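You operate a simulated robot arm through the tools that you are given. There is no shell and no other tool. Be economical: measure what you need, move in short steps, check, and stop when the job is done.

Carry out the task below with a simulated two-armed robot. There is one attempt and no reset: what you move stays moved.

JOB
Hold the drip pan on the top of the grey table steady with one hand, lift the grease brush out of it with the other and set it down on the top of the grey table.

Only the result counts: the job must be done as asked and must still hold three seconds after the hand-in. Knocking over, shifting, dropping, spilling or breaking anything else fails it.

ROBOT AND FRAMES
Two 7-joint arms with two-finger parallel grippers on one trunk, on a base that drives. Base frame: it is fixed to the floor where the robot stands at the start and does not move with it; the origin is under the middle of the robot, x ahead of it, y to its left, z up; the surface under the hand at the start is at about z = 780. Lengths are in mm, angles in degrees, forces in N, time in s.
The left shoulder is at the start at [50, 187, 1160], the right one opposite. With the tool pointing down near the work surface each hand reaches from about 100 to 660 mm from the robot's upright axis, wherever it stands, measured 20 degrees to its own side. Places, roughly: top of the grey table [600, 0, 800]. Payload 3.43 kg a hand.
Tool frame (each hand has its own): the origin (TCP) lies between the finger pads and is the grasp point; the fingertips stand 30 mm ahead of it; z points along the fingers, y is the line along which they close. Largest opening 94 mm; finger width 28, thickness 10; the body of the gripper, 50 by 96 mm, starts 55 mm behind the TCP.
Orientation is told as [roll, pitch, yaw] about the base's x, y, z axes, in that order, counted from this pose: with the fingers straight down and closing along the base's y, the tool's x points along the base's -x, its y along +y and its z along -z.

CONTROLS
- The arms move only by the tool drive_tool. It takes "left_deltas", "right_deltas" or both (then of equal length, played together; a hand with none holds still); each is one flat list of numbers, 7 for each row, row after row: the shift along the tool's x, y, z in mm, then the turn, a rotation vector about the tool's x, y, z in degrees, then the finger opening in mm, from 0 to 94. In form: [dx, dy, dz, ax, ay, az, jaw, dx, dy, dz, ax, ay, az, jaw, ...]. A call has 1 to 12 rows; each row is the pose to reach, as a shift and turn from the pose commanded when the call began, along the tool's axes at that moment. Rows are played at 5 a second. More than 50 mm and 8.6 degrees between two rows, or a gripper value outside its range, and nothing of the call is played. Where a pose cannot be reached the arm comes as near as it can. A force on the tool above 40 N (or 10 N above the force at the start of the call, whichever is more), or a blocked arm, ends the call early, and 0.2 s more pass. The fingers move at their own pace (about 153 mm/s each) and stop on an object; they squeeze with about 29 N. The grip force told is the motor's: it shows also when the fingers shut on nothing. Time passes only in rows, and 0.2 s behind the last, so rows that repeat a pose let the fingers close. The reply holds the time, the measured pose of the TCP, the force on the tool along the base axes, the opening and the grip force, in the units named above and with some noise, with the torque about the TCP (base axes, N m) and any sound that the robot's microphone picked up.
- Cameras (640 x 400 px; columns grow to the right, rows downward): "scene" is now at [140.3, -8.5, 1306.4]; the picture's right is [-0.11, -0.99, 0.00], its down [-0.70, 0.07, -0.71] and it looks along [0.70, -0.07, -0.71] (base axes); focal length 277 px, centre (320, 200). "left" rides on the left gripper at [76, -14, -103] in its tool frame; the picture's right is [0.18, 0.98, 0.00], its down [-0.75, 0.14, -0.64] and it looks along [-0.63, 0.12, 0.77] (tool axes); focal length 243 px, centre (320, 200). "right" rides on the right gripper at [76, 14, -102] in its tool frame; the picture's right is [-0.18, 0.98, 0.00], its down [-0.75, -0.14, -0.64] and it looks along [-0.63, -0.12, 0.77] (tool axes); focal length 243 px, centre (320, 200). There is no depth. A picture from a camera that has moved, and an enlarged one, comes with that camera's place and axes in the base frame and with its lens.
- camera(camera): a new picture of that camera. It takes no simulated time.
- move_column(by): slides the trunk up (or, below 0, down) by that many mm; the arms and the scene camera ride with it, the base frame stays. It gives what a move gives, with no picture.
- base_move(legs): drives the robot by 1 to 6 legs, each [ahead, left, turn to the left] in mm, mm and degrees, along the robot's own axes; the way and the turn of a leg run together, so that a leg with both is an arc; at most 1500 mm and 180 degrees a leg. The arms and the cameras ride along, it lands a little off, and it stops where it bumps. It gives what a move gives.
- turn_head(pan, tilt): turns the head with the scene camera to pan (to the left, within 80 degrees either way) and tilt (down, from -29 to 69), counted from straight ahead of the robot. It gives what a move gives.
- close_up(camera, box): a new picture of the part [left, top, right, bottom] of that camera's present view, enlarged. It takes no simulated time.
- close_job(): hands the job in; it is judged then, once.

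Go step by step. Nothing tells you exact positions but the pictures and the camera data: compare them with the known pose of the tool, close in by small moves and look again before you grip or let go. The budget is 120 turns and 108 pictures, counting those below and the enlarged ones. Unless the task says otherwise, let go and move clear before handing in, and close with one line.

The tools are called after ">>>" as a command line: name --argument value ..., lists and objects as JSON in quotes. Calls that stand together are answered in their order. drive_tool: Moves the arms, as the interface text tells. Its arguments: {"type":"object","properties":{"left_deltas":{"type":"array"},"right_deltas":{"type":"array"}},"required":[]} The other tools are called the same way: move_column (by) slides the trunk up or down; base_move (legs) drives the base; turn_head (pan, tilt) turns the head that bears the scene camera; camera (camera) takes a picture; close_up (camera, box) takes an enlarged picture of a part of a camera's view; close_job () hands the job in.

At the start:

```text
t: 0.0
left_eef_pos: [393.8, 88.1, 1121.7]
left_tool_rot: [0.1, 0.0, 0.0]
left_force: [0.0, 0.0, -1.4]
left_moment: [0.0, -0.02, -0.03]
left_grip_width: 93.9
left_gripper_force: 0.0
right_eef_pos: [456.4, -280.5, 1087.7]
right_tool_rot: [0.0, 0.0, 0.1]
right_force: [0.6, -0.5, -0.2]
right_moment: [-0.01, -0.03, -0.02]
right_grip_width: 93.8
right_gripper_force: 0.0
trunk travel left (down, up): [-375.0, 57.0]
robot x, y, heading: [-0.1, 4.6, 0.1]
head pan, tilt: [-6.1, 44.9]
```

scene: 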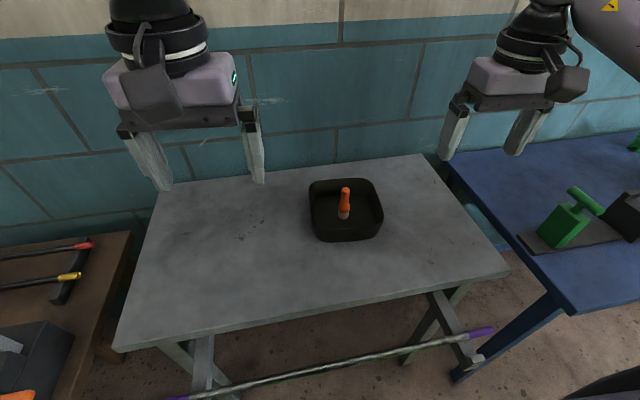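
right: 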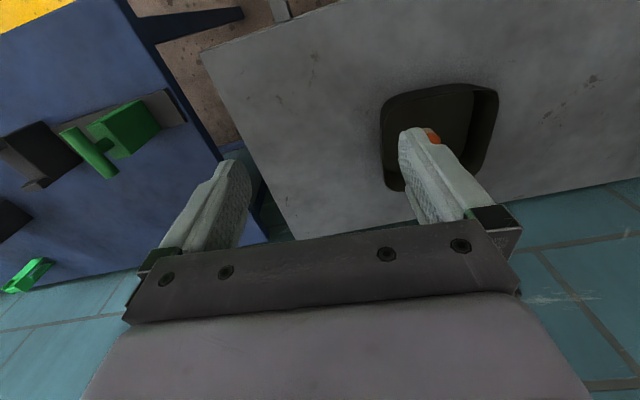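
left: 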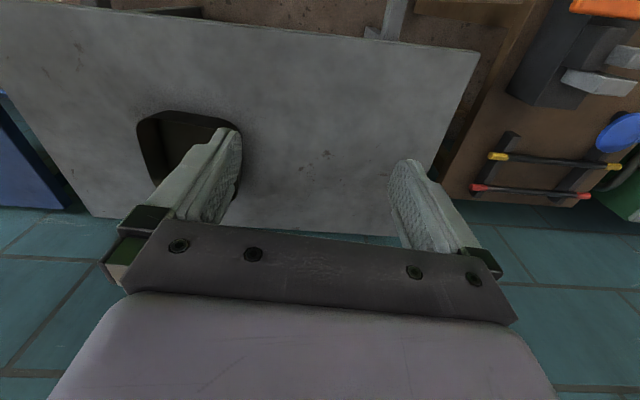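

The pan with the upright orange-handled brush sits on the grey table, at roughly (600, -115). I'll look closer before moving.

>>> close_up --camera "scene" --box '[285, 165, 405, 255]'

>>> close_up --camera "right" --box '[360, 60, 520, 200]'

```text
4.44 times, centred on (345, 210) of scene
camera zoom: at [140.3, -8.5, 1306.4], right [-0.11, -0.99, 0.0], down [-0.7, 0.07, -0.71], along [0.7, -0.07, -0.71], focal length 1232 px, centre (209, 156)
```

zoom: 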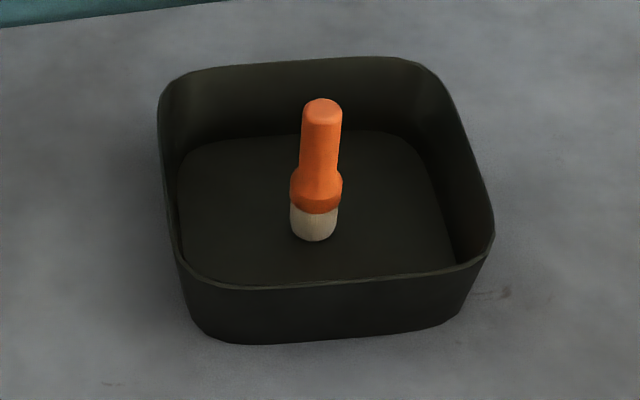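

```text
2.86 times, centred on (440, 130) of right
camera zoom: at [380.9, -267.5, 1190.6], right [0.18, 0.98, 0.0], down [0.75, -0.14, 0.64], along [0.63, -0.12, -0.77], focal length 693 px, centre (-23, 400)
```

zoom: 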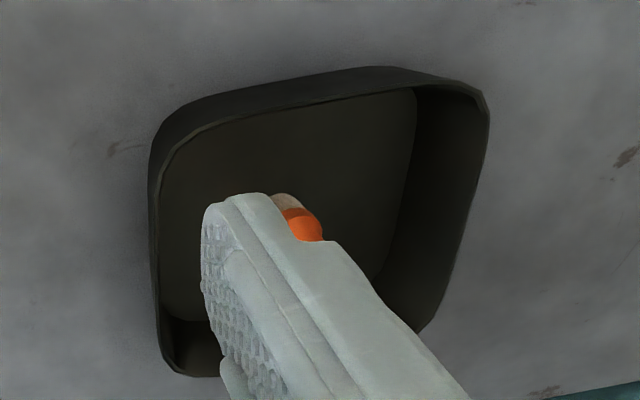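

The brush stands upright at about (588, -111), with its top near z 885. The pan rim is at z ≈ 832 and spans x 510–680, y -195 to -33. The left hand goes first, tilted outward, to just above the pan's left wall, while the right hand turns so that it closes along x.

>>> drive_tool --left_deltas '[-22.6, -10.4, 26.3, 3.125, 0, 0, 50, -45.2, -20.8, 52.6, 6.25, 0, 0, 50, -67.8, -31.2, 78.9, 9.375, 0, 0, 50, -90.5, -41.5, 105, 12.5, 0, 0, 50, -113, -52, 131, 15.6, 0, 0, 50, -136, -62, 157, 18.75, 0, 0, 50, -158, -73, 184, 21.9, 0, 0, 50, -181, -83, 210, 25, 0, 0, 50, -181, -83, 210, 25, 0, 0, 50, -181, -83, 210, 25, 0, 0, 50, -181, -83, 210, 25, 0, 0, 50]' --right_deltas '[-12, 7, 5, 0, 0, -8.18, 70, -24, 14, 10, 0, 0, -16.36, 70, -36, 21, 15, 0, 0, -24.5, 70, -48, 28, 20, 0, 0, -32.7, 70, -60, 35, 25, 0, 0, -40.9, 70, -72, 42, 30, 0, 0, -49.1, 70, -84, 49, 35, 0, 0, -57.3, 70, -96, 56, 40, 0, 0, -65.4, 70, -108, 63, 45, 0, 0, -73.6, 70, -120, 70, 50, 0, 0, -81.8, 70, -134, 77, 55, 0, 0, -90, 70]'

>>> camera --camera "scene"

>>> camera --camera "left"

>>> camera --camera "right"

```text
t: 2.4
left_eef_pos: [576.0, 4.6, 910.4]
left_tool_rot: [-25.0, 0.0, 0.0]
left_force: [0.1, 0.6, 0.5]
left_moment: [-0.01, 0.01, -0.03]
left_grip_width: 49.9
left_gripper_force: 0.1
right_eef_pos: [316.3, -149.6, 1102.3]
right_tool_rot: [-1.2, 0.5, 84.2]
right_force: [-0.4, -0.4, 0.5]
right_moment: [-0.01, 0.02, -0.02]
right_grip_width: 70.1
right_gripper_force: 0.1
right hand out of reach, approached as far as the arm can: row 5, 6, 7, 8, 9, 10, 11
trunk travel left (down, up): [-375.0, 57.0]
robot x, y, heading: [-0.4, -0.6, 0.0]
head pan, tilt: [-6.1, 44.9]
```

```text
102 pictures are left
camera scene: at [140.7, -8.2, 1306.3], right [-0.11, -0.99, 0.0], down [-0.7, 0.07, -0.71], along [0.7, -0.08, -0.71], focal length 277 px, centre (320, 200)
```

scene: 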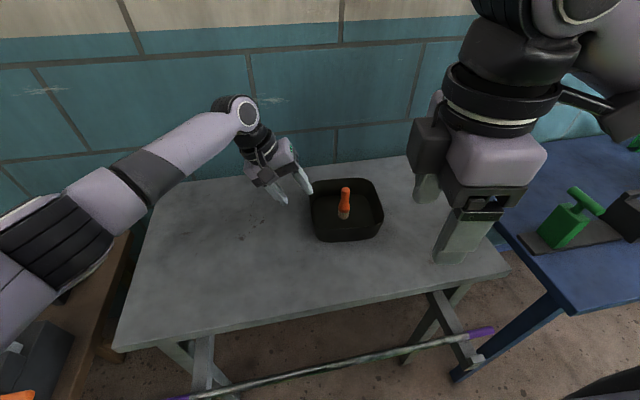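

```text
101 pictures are left
camera left: at [499.3, 36.4, 1009.0], right [-0.18, 0.89, -0.42], down [0.75, 0.4, 0.52], along [0.63, -0.22, -0.74], focal length 243 px, centre (320, 200)
```

left: 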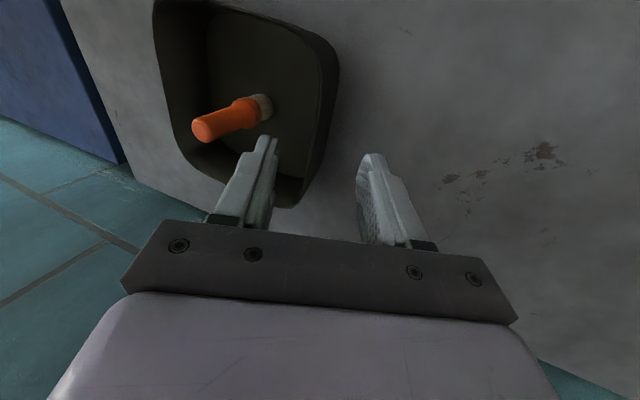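

```text
100 pictures are left
camera right: at [292.7, -224.4, 1204.9], right [-0.96, 0.28, -0.02], down [0.2, 0.74, 0.64], along [0.2, 0.61, -0.77], focal length 243 px, centre (320, 200)
```

right: 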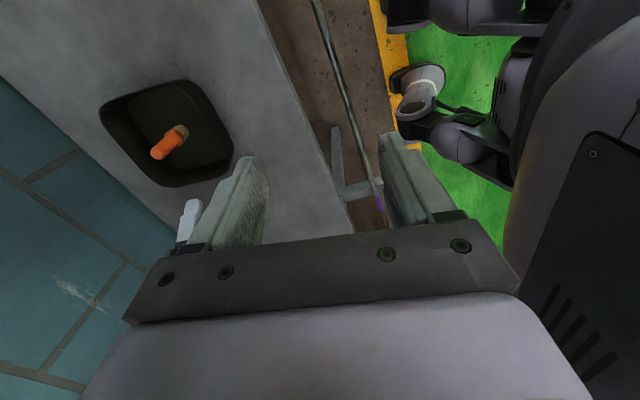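

The left hand is above the left wall as planned. The right arm can't reach with that yaw, so I'll turn it back. With the left hand tilted, yaw 0 leaves enough room.

>>> drive_tool --right_deltas '[0, 0, 0, 0, 0, 8, 70, 0, 0, 0, 0, 0, 16, 70, 0, 0, 0, 0, 0, 24, 70]'

>>> close_up --camera "scene" --box '[230, 130, 400, 250]'

```text
t: 3.2
left_eef_pos: [575.9, 5.7, 910.2]
left_tool_rot: [-25.0, 0.0, 0.1]
left_force: [-0.8, 0.4, 0.1]
left_moment: [-0.01, 0.03, 0.01]
left_grip_width: 50.0
left_gripper_force: 0.1
right_eef_pos: [315.4, -145.6, 1098.9]
right_tool_rot: [-1.5, -0.1, 59.9]
right_force: [-0.5, 0.0, 0.2]
right_moment: [-0.03, 0.04, -0.02]
right_grip_width: 70.1
right_gripper_force: 0.1
trunk travel left (down, up): [-375.0, 57.0]
robot x, y, heading: [-0.9, -1.2, 0.1]
head pan, tilt: [-6.1, 44.9]
```

```text
3.33 times, centred on (315, 190) of scene
camera zoom: at [140.3, -8.5, 1306.4], right [-0.11, -0.99, 0.0], down [-0.7, 0.07, -0.71], along [0.7, -0.07, -0.71], focal length 924 px, centre (337, 233)
```

zoom: 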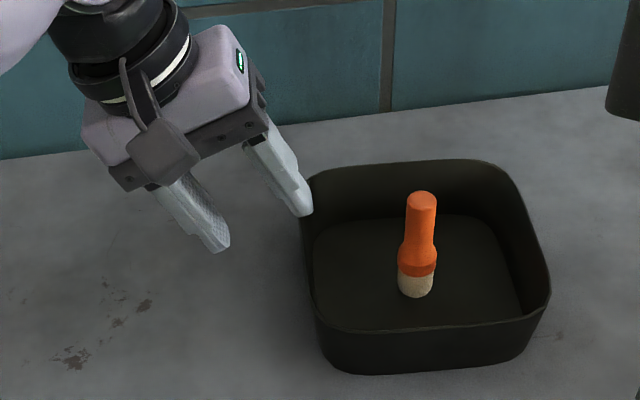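

Clear. I'll bring the right hand back to a neutral pose and lower the left hand part way, then look at the alignment with the wall.

>>> drive_tool --left_deltas '[0, 0, 8, 0, 0, 0, 50, 0, 0, 16, 0, 0, 0, 50, 0, 0, 24, 0, 0, 0, 50, 0, 0, 32, 0, 0, 0, 50, 0, 0, 38, 0, 0, 0, 50, 0, 0, 44, 0, 0, 0, 50, 0, 0, 47, 0, 0, 0, 50, 0, 0, 50, 0, 0, 0, 50]' --right_deltas '[2.4, -19.4, 5, 0, 0, 7.5, 60, 4.8, -38.8, 10, 0, 0, 15, 60, 7.1, -58, 15, 0, 0, 22.5, 60, 9.5, -77.5, 20, 0, 0, 30, 60, 11.9, -97, 25, 0, 0, 37.5, 60, 14.3, -116, 30, 0, 0, 45, 60, 16.6, -136, 35, 0, 0, 52.5, 60, 19, -155, 40, 0, 0, 60, 60]'

>>> close_up --camera "scene" --box '[230, 130, 400, 250]'

>>> camera --camera "left"

>>> camera --camera "right"

```text
t: 5.0
left_eef_pos: [575.7, -15.2, 865.0]
left_tool_rot: [-25.0, 0.0, 0.0]
left_force: [-0.1, -0.2, -0.7]
left_moment: [-0.02, 0.0, -0.03]
left_grip_width: 50.2
left_gripper_force: 0.1
right_eef_pos: [440.7, -238.4, 1060.6]
right_tool_rot: [-0.6, -1.5, -0.1]
right_force: [-0.6, 0.2, -0.2]
right_moment: [-0.05, -0.02, 0.04]
right_grip_width: 60.1
right_gripper_force: 0.2
trunk travel left (down, up): [-375.0, 57.0]
robot x, y, heading: [0.2, -1.2, 0.1]
head pan, tilt: [-6.1, 44.9]
```

```text
3.33 times, centred on (315, 190) of scene
camera zoom: at [140.4, -8.7, 1306.4], right [-0.11, -0.99, 0.0], down [-0.7, 0.07, -0.71], along [0.7, -0.07, -0.71], focal length 924 px, centre (337, 233)
```

zoom: 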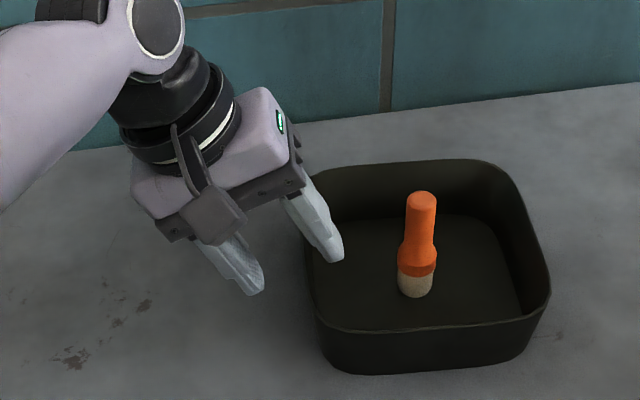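

```text
97 pictures are left
camera left: at [499.0, 15.9, 964.7], right [-0.18, 0.89, -0.42], down [0.75, 0.4, 0.52], along [0.63, -0.22, -0.74], focal length 243 px, centre (320, 200)
```

left: 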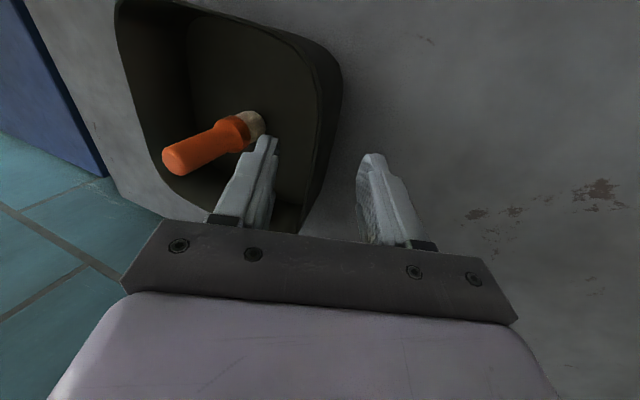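

```text
96 pictures are left
camera right: at [362.7, -225.6, 1160.8], right [0.19, 0.98, -0.01], down [0.74, -0.14, 0.66], along [0.65, -0.13, -0.75], focal length 243 px, centre (320, 200)
```

right: 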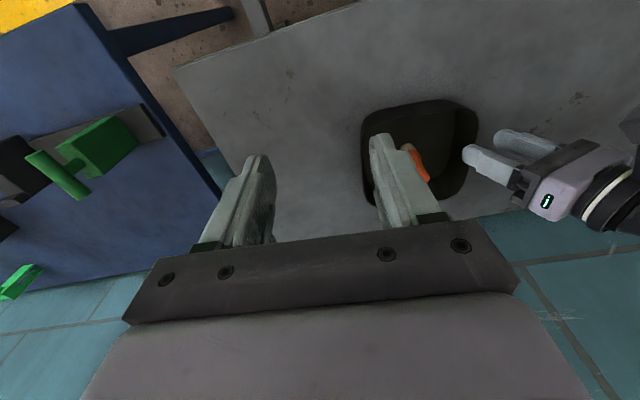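

The fingers straddle the left wall, whose rim is at about y = -36. I'll go 34 mm further along the tool axis.

>>> drive_tool --left_deltas '[0, 0, 8, 0, 0, 0, 50, 0, 0, 16, 0, 0, 0, 50, 0, 0, 22, 0, 0, 0, 50, 0, 0, 28, 0, 0, 0, 50, 0, 0, 34, 0, 0, 0, 50, 0, 0, 34, 0, 0, 0, 50]'

>>> close_up --camera "scene" --box '[230, 130, 400, 250]'

>>> camera --camera "left"

```text
t: 6.4
left_eef_pos: [574.8, -29.3, 836.3]
left_tool_rot: [-25.0, 0.0, 0.0]
left_force: [-0.1, 0.2, 0.7]
left_moment: [-0.01, 0.01, 0.03]
left_grip_width: 49.9
left_gripper_force: 0.0
right_eef_pos: [441.4, -240.6, 1060.2]
right_tool_rot: [-0.6, -1.3, 0.0]
right_force: [0.1, -0.3, 0.0]
right_moment: [0.0, 0.01, -0.04]
right_grip_width: 59.9
right_gripper_force: 0.1
trunk travel left (down, up): [-375.0, 57.0]
robot x, y, heading: [-0.2, 0.5, -0.1]
head pan, tilt: [-6.1, 44.9]
```

```text
3.33 times, centred on (315, 190) of scene
camera zoom: at [140.3, -8.5, 1306.4], right [-0.11, -0.99, 0.0], down [-0.7, 0.07, -0.71], along [0.7, -0.07, -0.71], focal length 924 px, centre (337, 233)
```

zoom: 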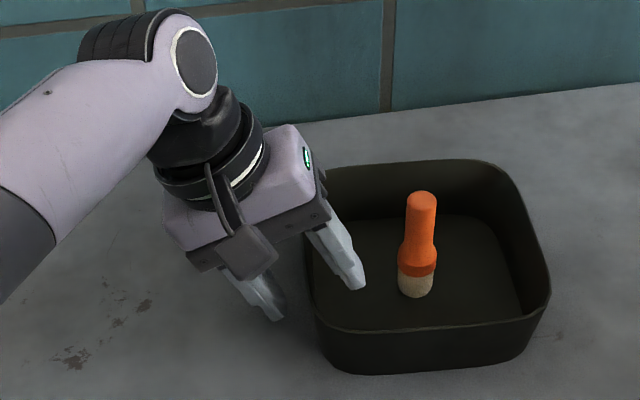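

```text
94 pictures are left
camera left: at [499.9, 0.8, 934.6], right [-0.18, 0.89, -0.42], down [0.75, 0.4, 0.52], along [0.63, -0.22, -0.74], focal length 243 px, centre (320, 200)
```

left: 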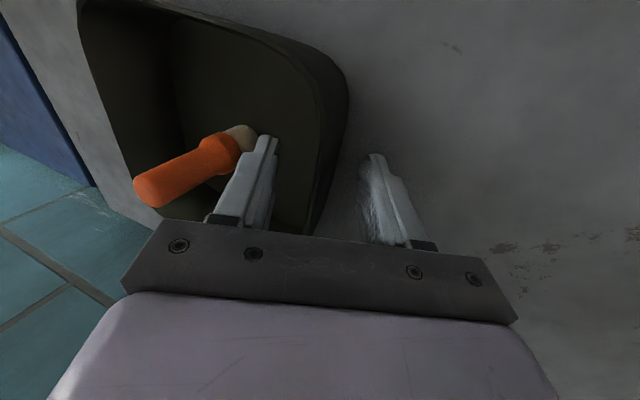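

The wall runs midway between the fingers, so I'll close gradually.

>>> drive_tool --left_deltas '[0, 0, 0, 0, 0, 0, 36, 0, 0, 0, 0, 0, 0, 26, 0, 0, 0, 0, 0, 0, 20, 0, 0, 0, 0, 0, 0, 15, 0, 0, 0, 0, 0, 0, 11, 0, 0, 0, 0, 0, 0, 8, 0, 0, 0, 0, 0, 0, 5, 0, 0, 0, 0, 0, 0, 2, 0, 0, 0, 0, 0, 0, 0, 0, 0, 0, 0, 0, 0, 0]'

>>> close_up --camera "scene" --box '[230, 130, 400, 250]'

>>> camera --camera "left"

```text
t: 8.6
left_eef_pos: [575.8, -29.3, 835.2]
left_tool_rot: [-25.0, 0.0, -0.1]
left_force: [-1.4, 1.1, 0.7]
left_moment: [0.34, 0.18, -0.02]
left_grip_width: 4.1
left_gripper_force: 28.9
right_eef_pos: [441.5, -240.6, 1060.5]
right_tool_rot: [-0.6, -1.2, 0.0]
right_force: [-0.1, 0.0, -0.3]
right_moment: [0.0, 0.0, -0.03]
right_grip_width: 60.0
right_gripper_force: 0.1
trunk travel left (down, up): [-375.0, 57.0]
robot x, y, heading: [-0.9, 0.1, -0.0]
head pan, tilt: [-6.1, 44.9]
```

```text
3.33 times, centred on (315, 190) of scene
camera zoom: at [140.1, -8.4, 1306.4], right [-0.11, -0.99, 0.0], down [-0.7, 0.07, -0.71], along [0.71, -0.08, -0.71], focal length 924 px, centre (337, 233)
```

zoom: 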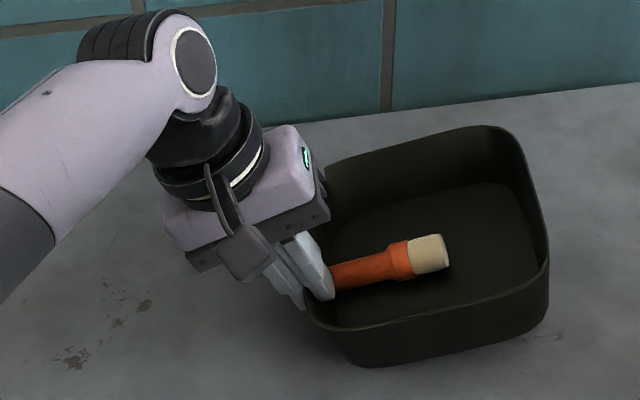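

```text
92 pictures are left
camera left: at [499.8, 1.2, 934.5], right [-0.18, 0.89, -0.41], down [0.75, 0.4, 0.52], along [0.63, -0.22, -0.74], focal length 243 px, centre (320, 200)
```

left: 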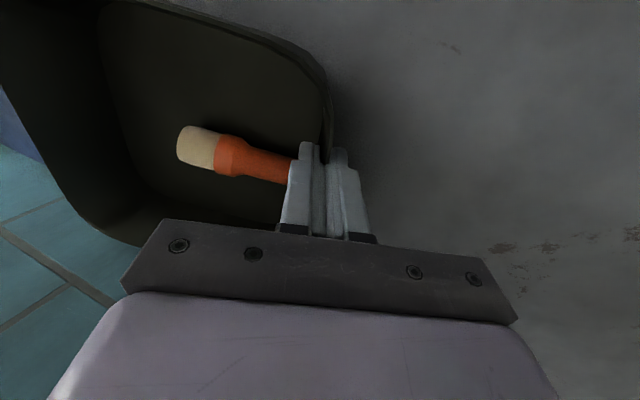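

Gripping aligned the drafted wall with the tilted fingers, so the pan's right side tipped up and the brush fell over. It is still inside the pan. I'll roll the left hand back in small steps to lay the pan flat again.

>>> drive_tool --left_deltas '[0, 0, 0, -2, 0, 0, 0, 0, 0, 0, -4, 0, 0, 0, 0, 0, 0, -6, 0, 0, 0, 0, 0, 0, -8, 0, 0, 0, 0, 0, 0, -10, 0, 0, 0, 0, 0, 0, -10, 0, 0, 0]'

>>> close_up --camera "scene" --box '[230, 130, 400, 250]'

```text
t: 10.0
left_eef_pos: [571.7, -28.1, 838.8]
left_tool_rot: [-15.0, -0.3, 0.0]
left_force: [1.0, -2.3, 14.8]
left_moment: [-0.08, 0.2, 0.04]
left_grip_width: 4.2
left_gripper_force: 28.7
left hand out of reach, approached as far as the arm can: row 5, 6
right_eef_pos: [440.1, -238.7, 1061.0]
right_tool_rot: [-0.6, -1.3, 0.0]
right_force: [-0.5, 0.3, -0.3]
right_moment: [-0.01, -0.02, 0.01]
right_grip_width: 60.0
right_gripper_force: 0.0
trunk travel left (down, up): [-375.0, 57.0]
robot x, y, heading: [0.6, -4.7, 0.1]
head pan, tilt: [-6.1, 44.9]
```

```text
3.33 times, centred on (315, 190) of scene
camera zoom: at [138.8, -8.6, 1306.7], right [-0.11, -0.99, 0.0], down [-0.7, 0.07, -0.71], along [0.71, -0.07, -0.7], focal length 924 px, centre (337, 233)
```

zoom: 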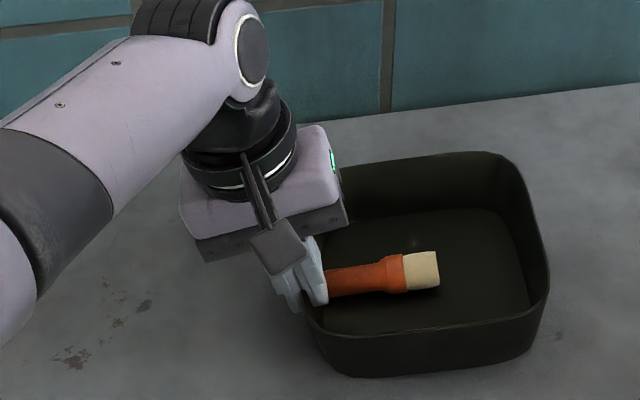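

The pan is nearly flat but the left arm is at its reach limit and pressing with 15 N. I'll open slightly to let the pan settle flat, then look again.

>>> drive_tool --left_deltas '[0, 0, 0, 0, 0, 0, 6, 0, 0, 0, 0, 0, 0, 9, 0, 0, 0, 0, 0, 0, 12, 0, 0, 0, 0, 0, 0, 15, 0, 0, 0, 0, 0, 0, 15]'

>>> close_up --camera "scene" --box '[230, 130, 400, 250]'

>>> camera --camera "left"

```text
t: 11.2
left_eef_pos: [570.3, -28.8, 836.9]
left_tool_rot: [-15.0, 0.0, 0.0]
left_force: [-0.3, -4.5, 10.6]
left_moment: [-0.08, -0.04, -0.05]
left_grip_width: 18.3
left_gripper_force: 3.1
right_eef_pos: [440.3, -239.4, 1060.7]
right_tool_rot: [-0.6, -1.3, -0.1]
right_force: [0.1, -0.5, 0.5]
right_moment: [0.0, -0.02, 0.02]
right_grip_width: 60.1
right_gripper_force: 0.1
trunk travel left (down, up): [-375.0, 57.0]
robot x, y, heading: [2.1, -1.6, -0.3]
head pan, tilt: [-6.1, 44.9]
```

```text
3.33 times, centred on (315, 190) of scene
camera zoom: at [139.3, -8.8, 1306.5], right [-0.11, -0.99, 0.0], down [-0.7, 0.07, -0.71], along [0.71, -0.07, -0.7], focal length 924 px, centre (337, 233)
```

zoom: 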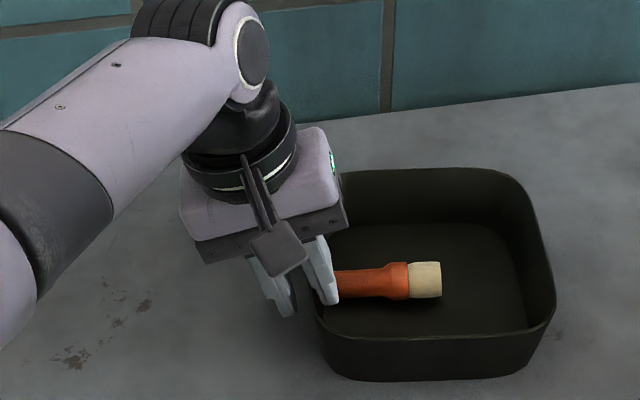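

```text
89 pictures are left
camera left: at [494.9, -15.1, 939.7], right [-0.18, 0.95, -0.25], down [0.75, 0.3, 0.58], along [0.63, -0.08, -0.77], focal length 243 px, centre (320, 200)
```

left: 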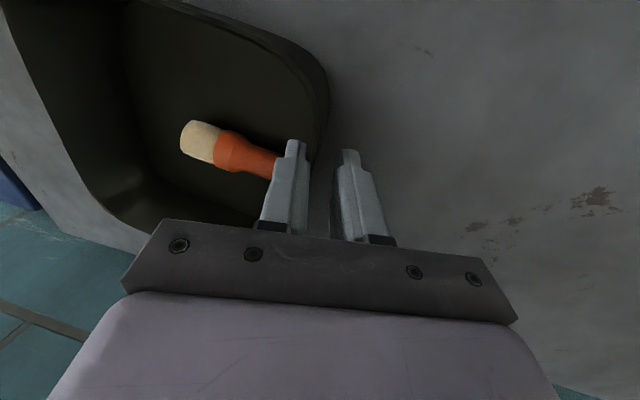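

The pan is flat again. The inner finger still touches something lightly, so I'll back straight out along the tool axis.

>>> drive_tool --left_deltas '[0, 0, -5, 0, 0, 0, 18, 0, 0, -10, 0, 0, 0, 18, 0, 0, -20, 0, 0, 0, 20, 0, 0, -32, 0, 0, 0, 25, 0, 0, -46, 0, 0, 0, 30, 0, 0, -60, 0, 0, 0, 30, 0, 0, -80, 0, 0, 0, 30]'

>>> close_up --camera "scene" --box '[230, 130, 400, 250]'

>>> camera --camera "left"

```text
t: 12.8
left_eef_pos: [571.5, -6.8, 914.0]
left_tool_rot: [-15.0, 0.0, 0.1]
left_force: [-0.6, 0.1, 0.7]
left_moment: [0.0, 0.0, 0.0]
left_grip_width: 30.1
left_gripper_force: 0.0
right_eef_pos: [440.8, -239.2, 1060.0]
right_tool_rot: [-0.6, -1.2, 0.0]
right_force: [-0.3, -0.3, 0.3]
right_moment: [-0.03, 0.01, 0.0]
right_grip_width: 59.8
right_gripper_force: 0.1
trunk travel left (down, up): [-375.0, 57.0]
robot x, y, heading: [-5.9, -0.6, 0.1]
head pan, tilt: [-6.1, 44.9]
```

```text
3.33 times, centred on (315, 190) of scene
camera zoom: at [140.2, -8.5, 1306.4], right [-0.11, -0.99, 0.0], down [-0.7, 0.07, -0.71], along [0.7, -0.07, -0.71], focal length 924 px, centre (337, 233)
```

zoom: 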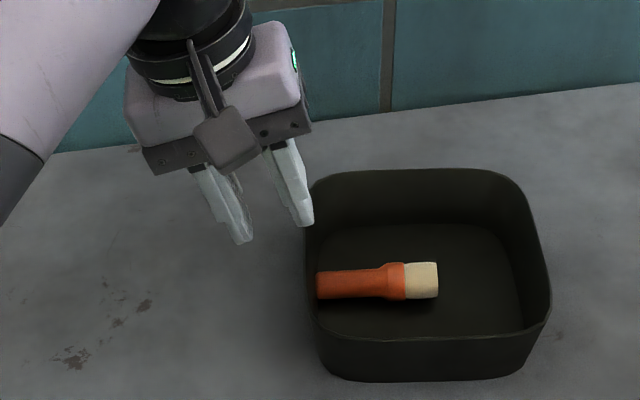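

```text
87 pictures are left
camera left: at [495.2, 6.4, 1016.6], right [-0.18, 0.95, -0.25], down [0.75, 0.3, 0.58], along [0.63, -0.08, -0.77], focal length 243 px, centre (320, 200)
```

left: 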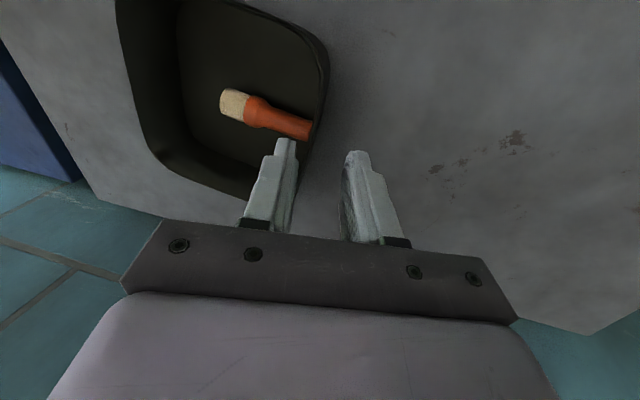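

The pan sits flat and the brush lies in it along y at x ≈ 589, from y = -40 to -127. The jaw must close along x to take it. I'll lift the left hand clear and test which arm can take a ±90 yaw.

>>> drive_tool --left_deltas '[10, 5, -25, -3, 0, 0, 60, 30, 14, -45, -6, 0, 0, 60, 50, 24, -65, -9, 0, 0, 60, 70, 33, -85, -12, 0, 0, 60, 90, 42, -100, -15, 0, 0, 60]'

>>> drive_tool --left_deltas '[0, 0, 0, 0, 0, 8, 60, 0, 0, 0, 0, 0, 16, 60, 0, 0, 0, 0, 0, 24, 60, 0, 0, 0, 0, 0, 32, 60, 0, 0, 0, 0, 0, 40, 60, 0, 0, 0, 0, 0, 48, 60, 0, 0, 0, 0, 0, 56, 60, 0, 0, 0, 0, 0, 64, 60, 0, 0, 0, 0, 0, 72, 60, 0, 0, 0, 0, 0, 80, 60, 0, 0, 0, 0, 0, 88, 60]' --right_deltas '[0, 0, 0, 0, 0, 8, 60, 0, 0, 0, 0, 0, 16, 60, 0, 0, 0, 0, 0, 24, 60, 0, 0, 0, 0, 0, 32, 60, 0, 0, 0, 0, 0, 40, 60, 0, 0, 0, 0, 0, 48, 60, 0, 0, 0, 0, 0, 56, 60, 0, 0, 0, 0, 0, 64, 60, 0, 0, 0, 0, 0, 72, 60, 0, 0, 0, 0, 0, 80, 60, 0, 0, 0, 0, 0, 88, 60]'

>>> camera --camera "scene"

```text
t: 14.0
left_eef_pos: [479.1, 57.1, 999.0]
left_tool_rot: [0.1, 0.1, 0.0]
left_force: [-0.2, 0.0, -1.2]
left_moment: [0.03, -0.01, -0.01]
left_grip_width: 60.3
left_gripper_force: 0.0
right_eef_pos: [441.9, -239.2, 1060.7]
right_tool_rot: [-0.6, -1.3, 0.1]
right_force: [-1.0, -0.6, -0.4]
right_moment: [-0.01, -0.02, -0.01]
right_grip_width: 59.8
right_gripper_force: 0.1
trunk travel left (down, up): [-375.0, 57.0]
robot x, y, heading: [-0.7, 0.4, 0.1]
head pan, tilt: [-6.1, 44.9]
```

```text
t: 16.4
left_eef_pos: [481.6, 58.8, 998.8]
left_tool_rot: [0.0, 0.0, -88.1]
left_force: [-0.3, -0.4, -0.3]
left_moment: [-0.04, 0.01, -0.03]
left_grip_width: 60.3
left_gripper_force: 0.1
right_eef_pos: [440.6, -237.7, 1060.4]
right_tool_rot: [1.3, -0.7, -88.1]
right_force: [-0.3, 0.2, 0.4]
right_moment: [0.02, 0.03, 0.0]
right_grip_width: 60.0
right_gripper_force: 0.0
trunk travel left (down, up): [-375.0, 57.0]
robot x, y, heading: [3.8, -3.4, -0.1]
head pan, tilt: [-6.1, 44.9]
```

```text
86 pictures are left
camera scene: at [140.3, -8.5, 1306.4], right [-0.11, -0.99, 0.0], down [-0.7, 0.07, -0.71], along [0.7, -0.07, -0.71], focal length 277 px, centre (320, 200)
```

scene: 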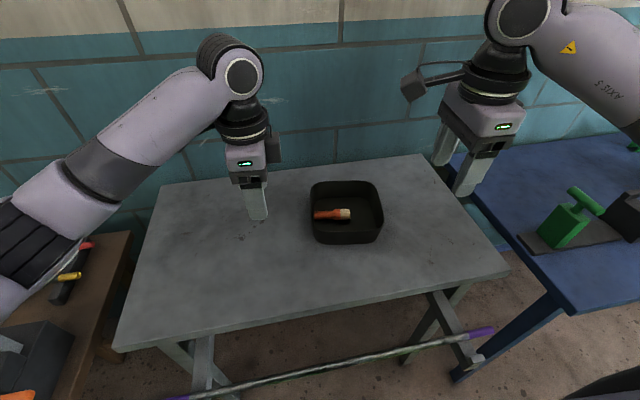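

Both arms can take yaw -88. I'll look through the left camera to see where its camera body sits.

>>> camera --camera "left"

>>> close_up --camera "scene" --box '[180, 20, 300, 240]'

```text
85 pictures are left
camera left: at [465.3, 134.9, 1101.2], right [0.98, 0.22, 0.0], down [0.17, -0.75, 0.64], along [0.14, -0.63, -0.77], focal length 243 px, centre (320, 200)
```

left: 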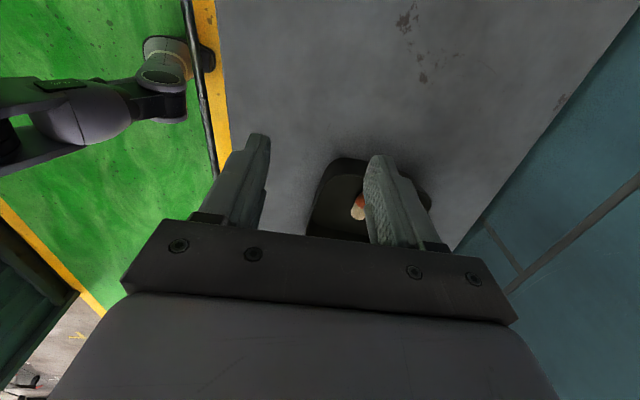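

```text
1.82 times, centred on (240, 130) of scene
camera zoom: at [140.3, -8.5, 1306.4], right [-0.11, -0.99, 0.0], down [-0.7, 0.07, -0.71], along [0.7, -0.07, -0.71], focal length 504 px, centre (466, 327)
```

zoom: 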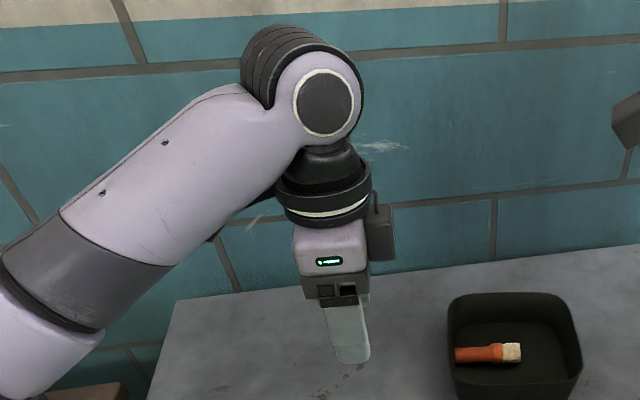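

Either arm can take yaw -88. The left will pick the brush (jaw along x) and the right will hold the pan's right wall, which it reaches comfortably, leaning only about 11° to match the wall draft. I'll unwind the right hand to above that wall.

>>> drive_tool --right_deltas '[0, 0, 0, 0, 0, -8, 50, 2, 10, 5, 0, 0, -16, 50, 4, 20, 10, 0, 0, -24, 50, 6, 35, 20, 0, 0, -32, 50, 8, 50, 30, 0, 0, -40, 50, 10, 65, 40, 0, 0, -48, 50, 12, 80, 55, 0, 0, -56, 50, 14, 95, 70, 0, 0, -64, 50, 16, 110, 85, 0, 0, -72, 50, 18, 125, 110, 0, 0, -80, 50, 20, 139, 130, 0, 0, -88, 50, 20, 139, 130, 0, 0, -88, 50]'

```text
t: 19.0
left_eef_pos: [482.3, 58.5, 998.0]
left_tool_rot: [0.0, 0.0, -88.0]
left_force: [-0.1, 0.0, 0.7]
left_moment: [-0.01, -0.03, 0.0]
left_grip_width: 60.0
left_gripper_force: 0.1
right_eef_pos: [581.7, -214.8, 933.6]
right_tool_rot: [-0.7, -1.2, 0.1]
right_force: [0.0, -0.5, 0.4]
right_moment: [0.01, -0.02, 0.01]
right_grip_width: 49.8
right_gripper_force: 0.2
trunk travel left (down, up): [-375.0, 57.0]
robot x, y, heading: [0.8, 2.9, -0.3]
head pan, tilt: [-6.1, 44.9]
```

Now I'll tilt by about 11°, level the pitch and look.

>>> drive_tool --right_deltas '[0, 0, 0, -6, 0.6, 0, 44, 0, 0, 10, -11.7, 1.2, 0, 44, 0, -3, 40, -11.7, 1.2, 0, 44, 0, 6, 55, -11.7, 1.2, 0, 44]'

>>> close_up --camera "scene" --box '[270, 120, 440, 240]'

>>> camera --camera "right"

```text
t: 20.0
left_eef_pos: [481.9, 58.3, 999.2]
left_tool_rot: [-0.1, 0.0, -88.0]
left_force: [0.6, -0.6, -0.2]
left_moment: [0.0, 0.01, 0.0]
left_grip_width: 60.1
left_gripper_force: 0.0
right_eef_pos: [582.7, -208.9, 878.7]
right_tool_rot: [11.1, 0.0, 0.2]
right_force: [-0.6, 0.1, 0.4]
right_moment: [0.02, -0.03, -0.01]
right_grip_width: 43.9
right_gripper_force: 0.0
trunk travel left (down, up): [-375.0, 57.0]
robot x, y, heading: [-2.8, -0.2, -0.0]
head pan, tilt: [-6.1, 44.9]
```

```text
3.33 times, centred on (355, 180) of scene
camera zoom: at [140.3, -8.4, 1306.4], right [-0.11, -0.99, 0.0], down [-0.7, 0.07, -0.71], along [0.7, -0.07, -0.71], focal length 924 px, centre (203, 267)
```

zoom: 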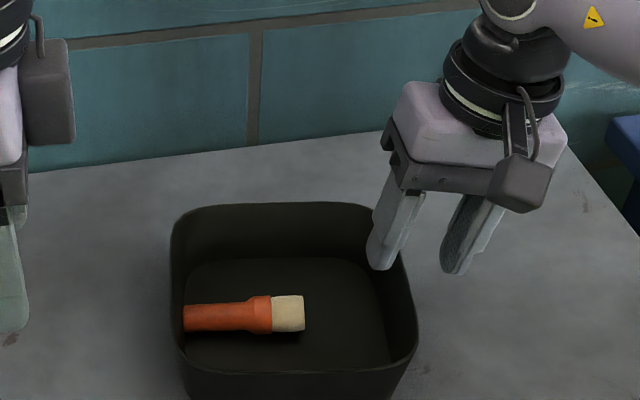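

```text
82 pictures are left
camera right: at [506.0, -216.1, 982.0], right [0.18, 0.97, 0.19], down [0.75, -0.26, 0.6], along [0.63, 0.03, -0.77], focal length 243 px, centre (320, 200)
```

right: 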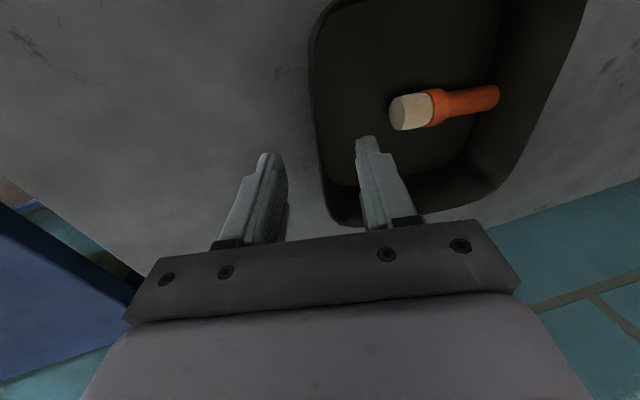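

The wall rim (y ≈ -200) is centred on the tool axis. I'll descend 42 mm and close gradually.

>>> drive_tool --right_deltas '[0, 0, 10, 0, 0, 0, 44, 0, 0, 20, 0, 0, 0, 44, 0, 0, 30, 0, 0, 0, 44, 0, 0, 38, 0, 0, 0, 44, 0, 0, 42, 0, 0, 0, 44, 0, 0, 42, 0, 0, 0, 30, 0, 0, 42, 0, 0, 0, 22, 0, 0, 42, 0, 0, 0, 18, 0, 0, 42, 0, 0, 0, 15]'

>>> close_up --camera "scene" --box '[270, 120, 440, 240]'

>>> camera --camera "right"

```text
t: 22.0
left_eef_pos: [482.4, 58.3, 999.3]
left_tool_rot: [-0.1, 0.0, -88.0]
left_force: [-1.6, 0.7, 0.1]
left_moment: [-0.01, -0.02, 0.0]
left_grip_width: 60.1
left_gripper_force: 0.2
right_eef_pos: [582.8, -202.4, 836.9]
right_tool_rot: [11.0, -0.1, 0.1]
right_force: [0.0, 0.6, 0.0]
right_moment: [-0.01, -0.02, 0.01]
right_grip_width: 15.1
right_gripper_force: 0.0
trunk travel left (down, up): [-375.0, 57.0]
robot x, y, heading: [0.9, 4.0, 0.1]
head pan, tilt: [-6.1, 44.9]
```

```text
3.33 times, centred on (355, 180) of scene
camera zoom: at [140.3, -8.5, 1306.4], right [-0.11, -0.99, 0.0], down [-0.7, 0.07, -0.71], along [0.7, -0.07, -0.71], focal length 924 px, centre (203, 267)
```

zoom: 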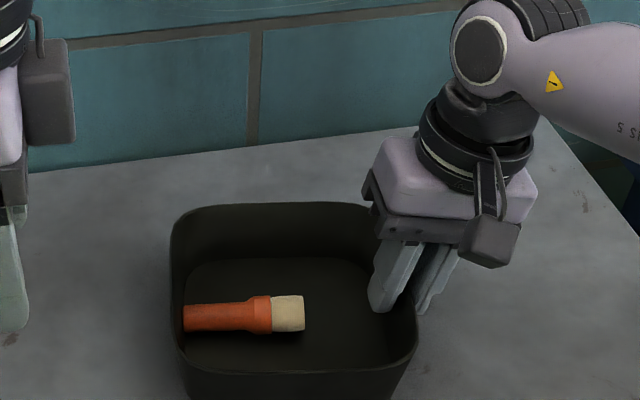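

```text
80 pictures are left
camera right: at [506.5, -208.8, 940.2], right [0.18, 0.97, 0.19], down [0.75, -0.26, 0.6], along [0.63, 0.03, -0.77], focal length 243 px, centre (320, 200)
```

right: 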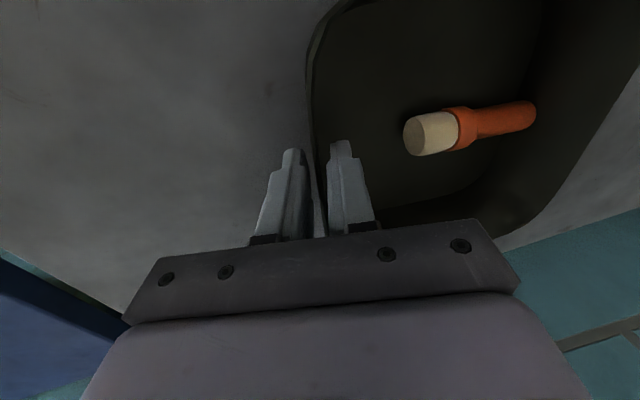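

Well centred with no contact yet. I'll close in small steps.

>>> drive_tool --right_deltas '[0, 0, 0, 0, 0, 0, 12, 0, 0, 0, 0, 0, 0, 10, 0, 0, 0, 0, 0, 0, 8, 0, 0, 0, 0, 0, 0, 6, 0, 0, 0, 0, 0, 0, 5, 0, 0, 0, 0, 0, 0, 4, 0, 0, 0, 0, 0, 0, 3, 0, 0, 0, 0, 0, 0, 0]'

>>> close_up --camera "scene" --box '[270, 120, 440, 240]'

```text
t: 23.8
left_eef_pos: [482.4, 58.5, 999.5]
left_tool_rot: [-0.1, 0.0, -88.0]
left_force: [0.2, -1.8, 0.2]
left_moment: [0.02, 0.02, -0.02]
left_grip_width: 60.1
left_gripper_force: 0.1
right_eef_pos: [582.4, -200.7, 836.9]
right_tool_rot: [11.1, -0.2, 0.1]
right_force: [1.1, 1.9, 4.1]
right_moment: [0.02, -0.69, 0.07]
right_grip_width: 6.8
right_gripper_force: 29.2
trunk travel left (down, up): [-375.0, 57.0]
robot x, y, heading: [4.0, 1.2, -0.1]
head pan, tilt: [-6.1, 44.9]
```

```text
3.33 times, centred on (355, 180) of scene
camera zoom: at [140.0, -8.2, 1306.5], right [-0.11, -0.99, 0.0], down [-0.7, 0.07, -0.71], along [0.71, -0.08, -0.7], focal length 924 px, centre (203, 267)
```

zoom: 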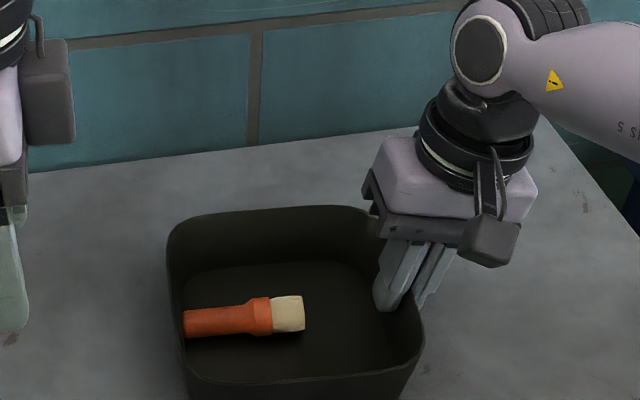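

The pan is held flat by the right hand (6.8 mm of wall, full grip). Now the left hand moves to above the brush handle at about (586, -80).

>>> drive_tool --left_deltas '[-28, 20, 0, 0, 0, 0, 60, -56, 40, 15, 0, 0, 0, 60, -85, 60, 35, 0, 0, 0, 60, -113, 80, 60, 0, 0, 0, 60, -141.5, 98.7, 80, 0, 0, 0, 60, -141.5, 98.7, 99, 0, 0, 0, 60, -141.5, 98.7, 99, 0, 0, 0, 60]'

>>> camera --camera "scene"

>>> camera --camera "left"

>>> camera --camera "right"

```text
t: 25.6
left_eef_pos: [570.8, -15.2, 919.8]
left_tool_rot: [0.6, 0.1, -84.8]
left_force: [0.1, 0.8, 0.4]
left_moment: [0.0, -0.01, -0.03]
left_grip_width: 60.0
left_gripper_force: 0.0
left hand out of reach, approached as far as the arm can: row 4, 5, 6, 7
right_eef_pos: [583.0, -202.2, 837.8]
right_tool_rot: [11.0, -0.1, 0.2]
right_force: [-0.8, 0.5, 3.2]
right_moment: [0.02, 0.12, 0.11]
right_grip_width: 6.7
right_gripper_force: 28.8
trunk travel left (down, up): [-375.0, 57.0]
robot x, y, heading: [-1.1, -2.7, -0.3]
head pan, tilt: [-6.1, 44.9]
stopped in row 7 (left hand): the arm was blocked; the commanded pose is now the measured one
```

```text
78 pictures are left
camera scene: at [139.8, -8.4, 1306.4], right [-0.11, -0.99, 0.0], down [-0.7, 0.07, -0.71], along [0.71, -0.08, -0.7], focal length 277 px, centre (320, 200)
```

scene: 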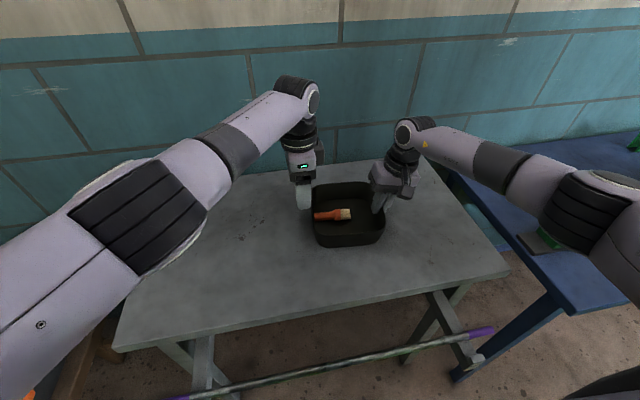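

```text
77 pictures are left
camera left: at [549.2, 60.3, 1022.8], right [0.96, 0.27, 0.01], down [0.2, -0.74, 0.64], along [0.18, -0.62, -0.77], focal length 243 px, centre (320, 200)
```

left: 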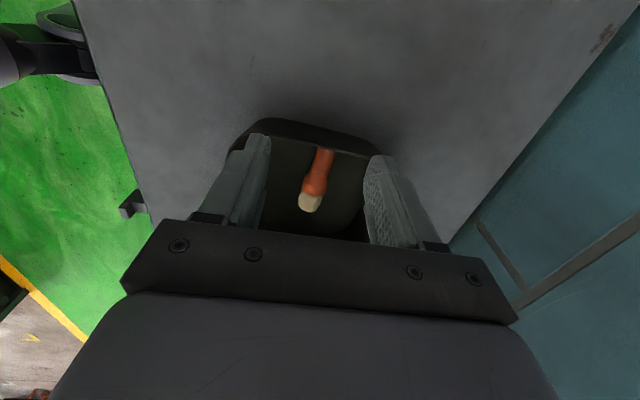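

```text
76 pictures are left
camera right: at [506.3, -209.1, 940.8], right [0.18, 0.97, 0.19], down [0.75, -0.26, 0.6], along [0.63, 0.03, -0.77], focal length 243 px, centre (320, 200)
```

right: 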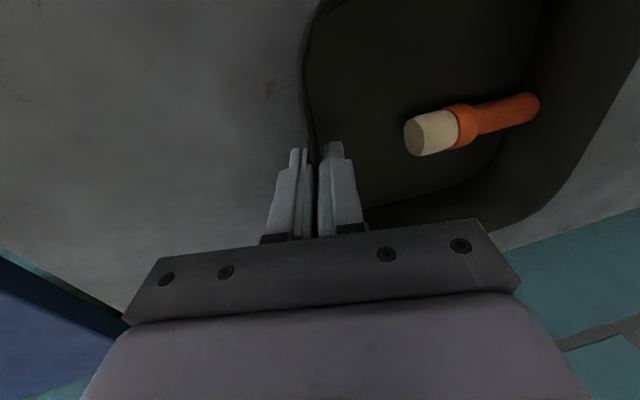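

With this yaw the left arm stops at y ≈ -15. Leaning the hand outwards so the fingers point down and towards -y should bring the wrist back into reach, so I'll tilt it 30° in place.

>>> drive_tool --left_deltas '[0, 0, 0, 0, -7.5, 0, 60, 0, 0, 0, 0, -15, 0, 60, 0, 0, 0, 0, -22.5, 0, 60, 0, 0, 0, 0, -30, 0, 60, 0, 0, 0, 0, -30, 0, 60]'

```text
t: 26.8
left_eef_pos: [570.0, -18.1, 921.6]
left_tool_rot: [0.9, -30.0, -85.7]
left_force: [-0.4, -0.6, -0.1]
left_moment: [0.01, -0.01, -0.03]
left_grip_width: 60.2
left_gripper_force: 0.0
right_eef_pos: [582.7, -201.6, 837.3]
right_tool_rot: [11.1, -0.1, 0.1]
right_force: [0.8, -0.8, 4.3]
right_moment: [-0.01, 0.0, 0.05]
right_grip_width: 6.9
right_gripper_force: 28.8
trunk travel left (down, up): [-375.0, 57.0]
robot x, y, heading: [-1.2, -2.7, -0.0]
head pan, tilt: [-6.1, 44.9]
```

The tilt worked. I'll move to a pre-grasp point 60 mm behind the brush along the tilted axis.

>>> drive_tool --left_deltas '[2, 7, 15, 0, 0, 0, 60, 3, 14.5, 30, 0, 0, 0, 60, 5, 14.5, 45, 0, 0, 0, 60, 5, 14.5, 51, 0, 0, 0, 60]'

>>> camera --camera "left"

>>> close_up --camera "scene" --box '[260, 120, 430, 240]'

>>> camera --camera "right"

```text
t: 27.8
left_eef_pos: [586.1, -36.5, 874.4]
left_tool_rot: [0.9, -30.0, -85.7]
left_force: [-0.8, 0.3, 0.2]
left_moment: [0.02, -0.02, 0.02]
left_grip_width: 60.0
left_gripper_force: 0.1
right_eef_pos: [582.6, -202.3, 836.7]
right_tool_rot: [11.1, 0.0, 0.1]
right_force: [1.3, -0.9, 6.4]
right_moment: [0.03, -0.08, 0.04]
right_grip_width: 6.9
right_gripper_force: 28.8
trunk travel left (down, up): [-375.0, 57.0]
robot x, y, heading: [-2.7, -2.1, 0.1]
head pan, tilt: [-6.1, 44.9]
```

```text
75 pictures are left
camera left: at [562.5, 78.4, 924.7], right [0.97, 0.24, -0.08], down [0.16, -0.32, 0.93], along [0.2, -0.92, -0.35], focal length 243 px, centre (320, 200)
```

left: 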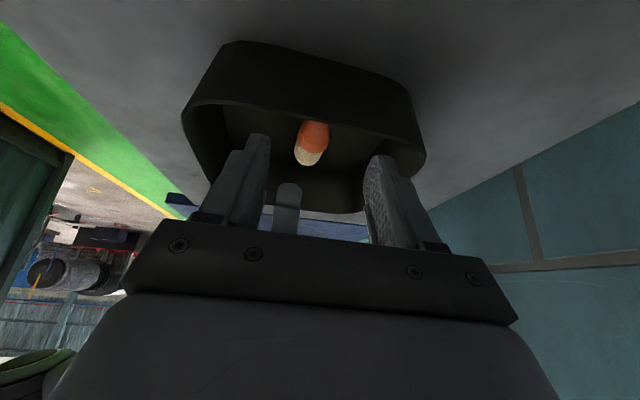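

```text
3.33 times, centred on (345, 180) of scene
camera zoom: at [139.8, -8.5, 1306.5], right [-0.11, -0.99, 0.0], down [-0.7, 0.07, -0.71], along [0.71, -0.08, -0.7], focal length 924 px, centre (237, 267)
```

zoom: 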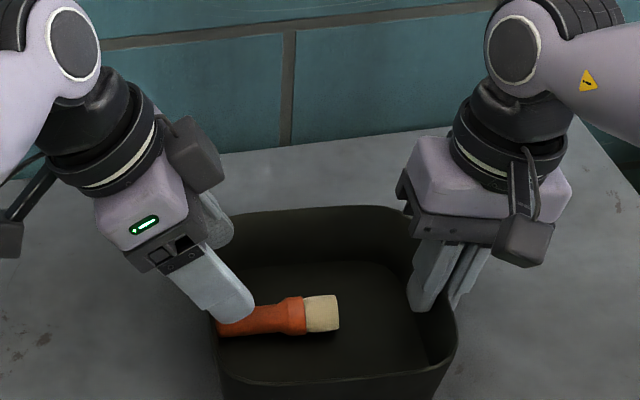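

```text
73 pictures are left
camera right: at [506.4, -209.2, 940.8], right [0.18, 0.97, 0.19], down [0.75, -0.26, 0.6], along [0.63, 0.03, -0.77], focal length 243 px, centre (320, 200)
```

right: 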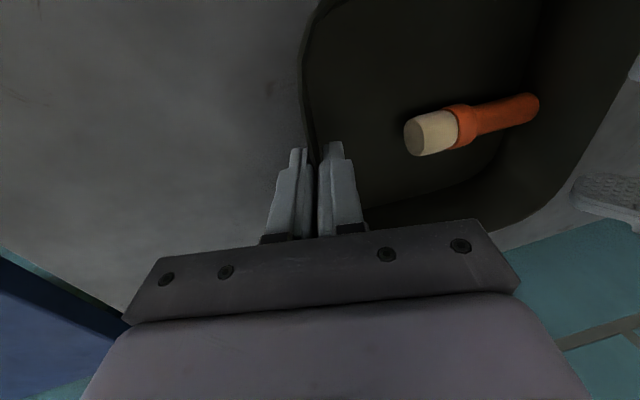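

The brush is between the fingers in x (≈ 589). I'll advance 58 mm along the axis, which puts the tips at z ≈ 790–798 over the handle.

>>> drive_tool --left_deltas '[0, 0, 10, 0, 0, 0, 60, 0, 0, 20, 0, 0, 0, 60, 0, 0, 30, 0, 0, 0, 60, 0, 0, 40, 0, 0, 0, 60, 0, 0, 48, 0, 0, 0, 60, 0, 0, 53, 0, 0, 0, 60, 0, 0, 57, 0, 0, 0, 60, 0, 0, 57, 0, 0, 0, 60]'

>>> close_up --camera "scene" --box '[260, 120, 430, 240]'

>>> camera --camera "left"

>>> camera --camera "right"

```text
t: 29.6
left_eef_pos: [582.3, -58.8, 834.4]
left_tool_rot: [1.3, -30.0, -85.7]
left_force: [-1.0, -14.8, 16.4]
left_moment: [0.34, -0.65, -0.65]
left_grip_width: 59.1
left_gripper_force: 0.0
left hand out of reach, approached as far as the arm can: row 4, 5, 6, 7, 8
right_eef_pos: [582.2, -201.6, 837.8]
right_tool_rot: [11.2, -0.1, 0.2]
right_force: [2.5, 8.1, 0.2]
right_moment: [0.0, -0.27, -0.19]
right_grip_width: 6.9
right_gripper_force: 29.1
trunk travel left (down, up): [-375.0, 57.0]
robot x, y, heading: [2.4, -1.3, 0.1]
head pan, tilt: [-6.1, 44.9]
```

```text
3.33 times, centred on (345, 180) of scene
camera zoom: at [138.7, -9.1, 1306.7], right [-0.11, -0.99, 0.0], down [-0.7, 0.08, -0.71], along [0.71, -0.07, -0.7], focal length 924 px, centre (237, 267)
```

zoom: 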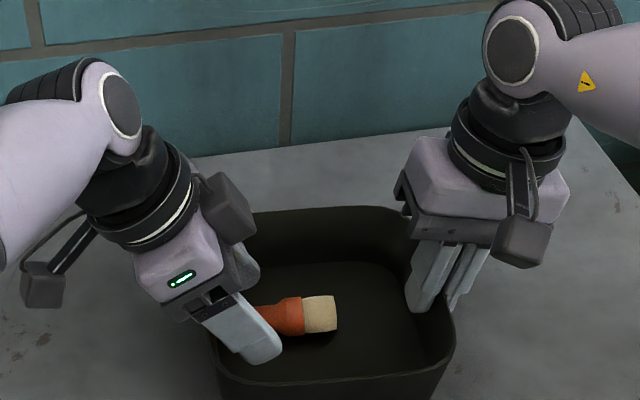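

```text
71 pictures are left
camera left: at [557.1, 58.5, 883.8], right [0.97, 0.24, -0.07], down [0.15, -0.32, 0.94], along [0.21, -0.92, -0.35], focal length 243 px, centre (320, 200)
```

left: 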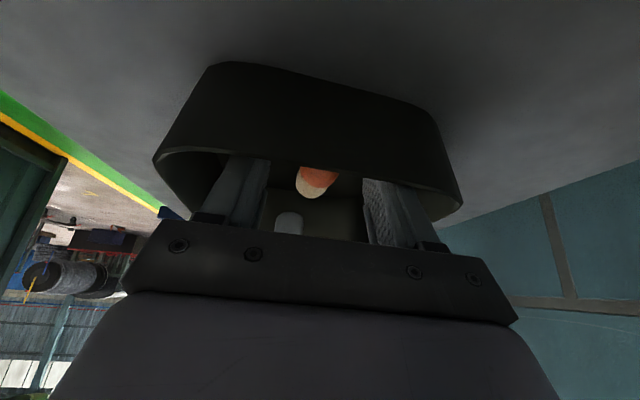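

```text
70 pictures are left
camera right: at [505.3, -208.7, 941.1], right [0.18, 0.96, 0.19], down [0.75, -0.26, 0.6], along [0.63, 0.04, -0.77], focal length 243 px, centre (320, 200)
```

right: 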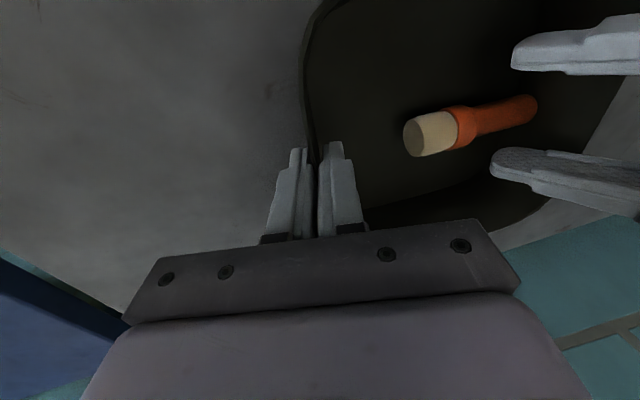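

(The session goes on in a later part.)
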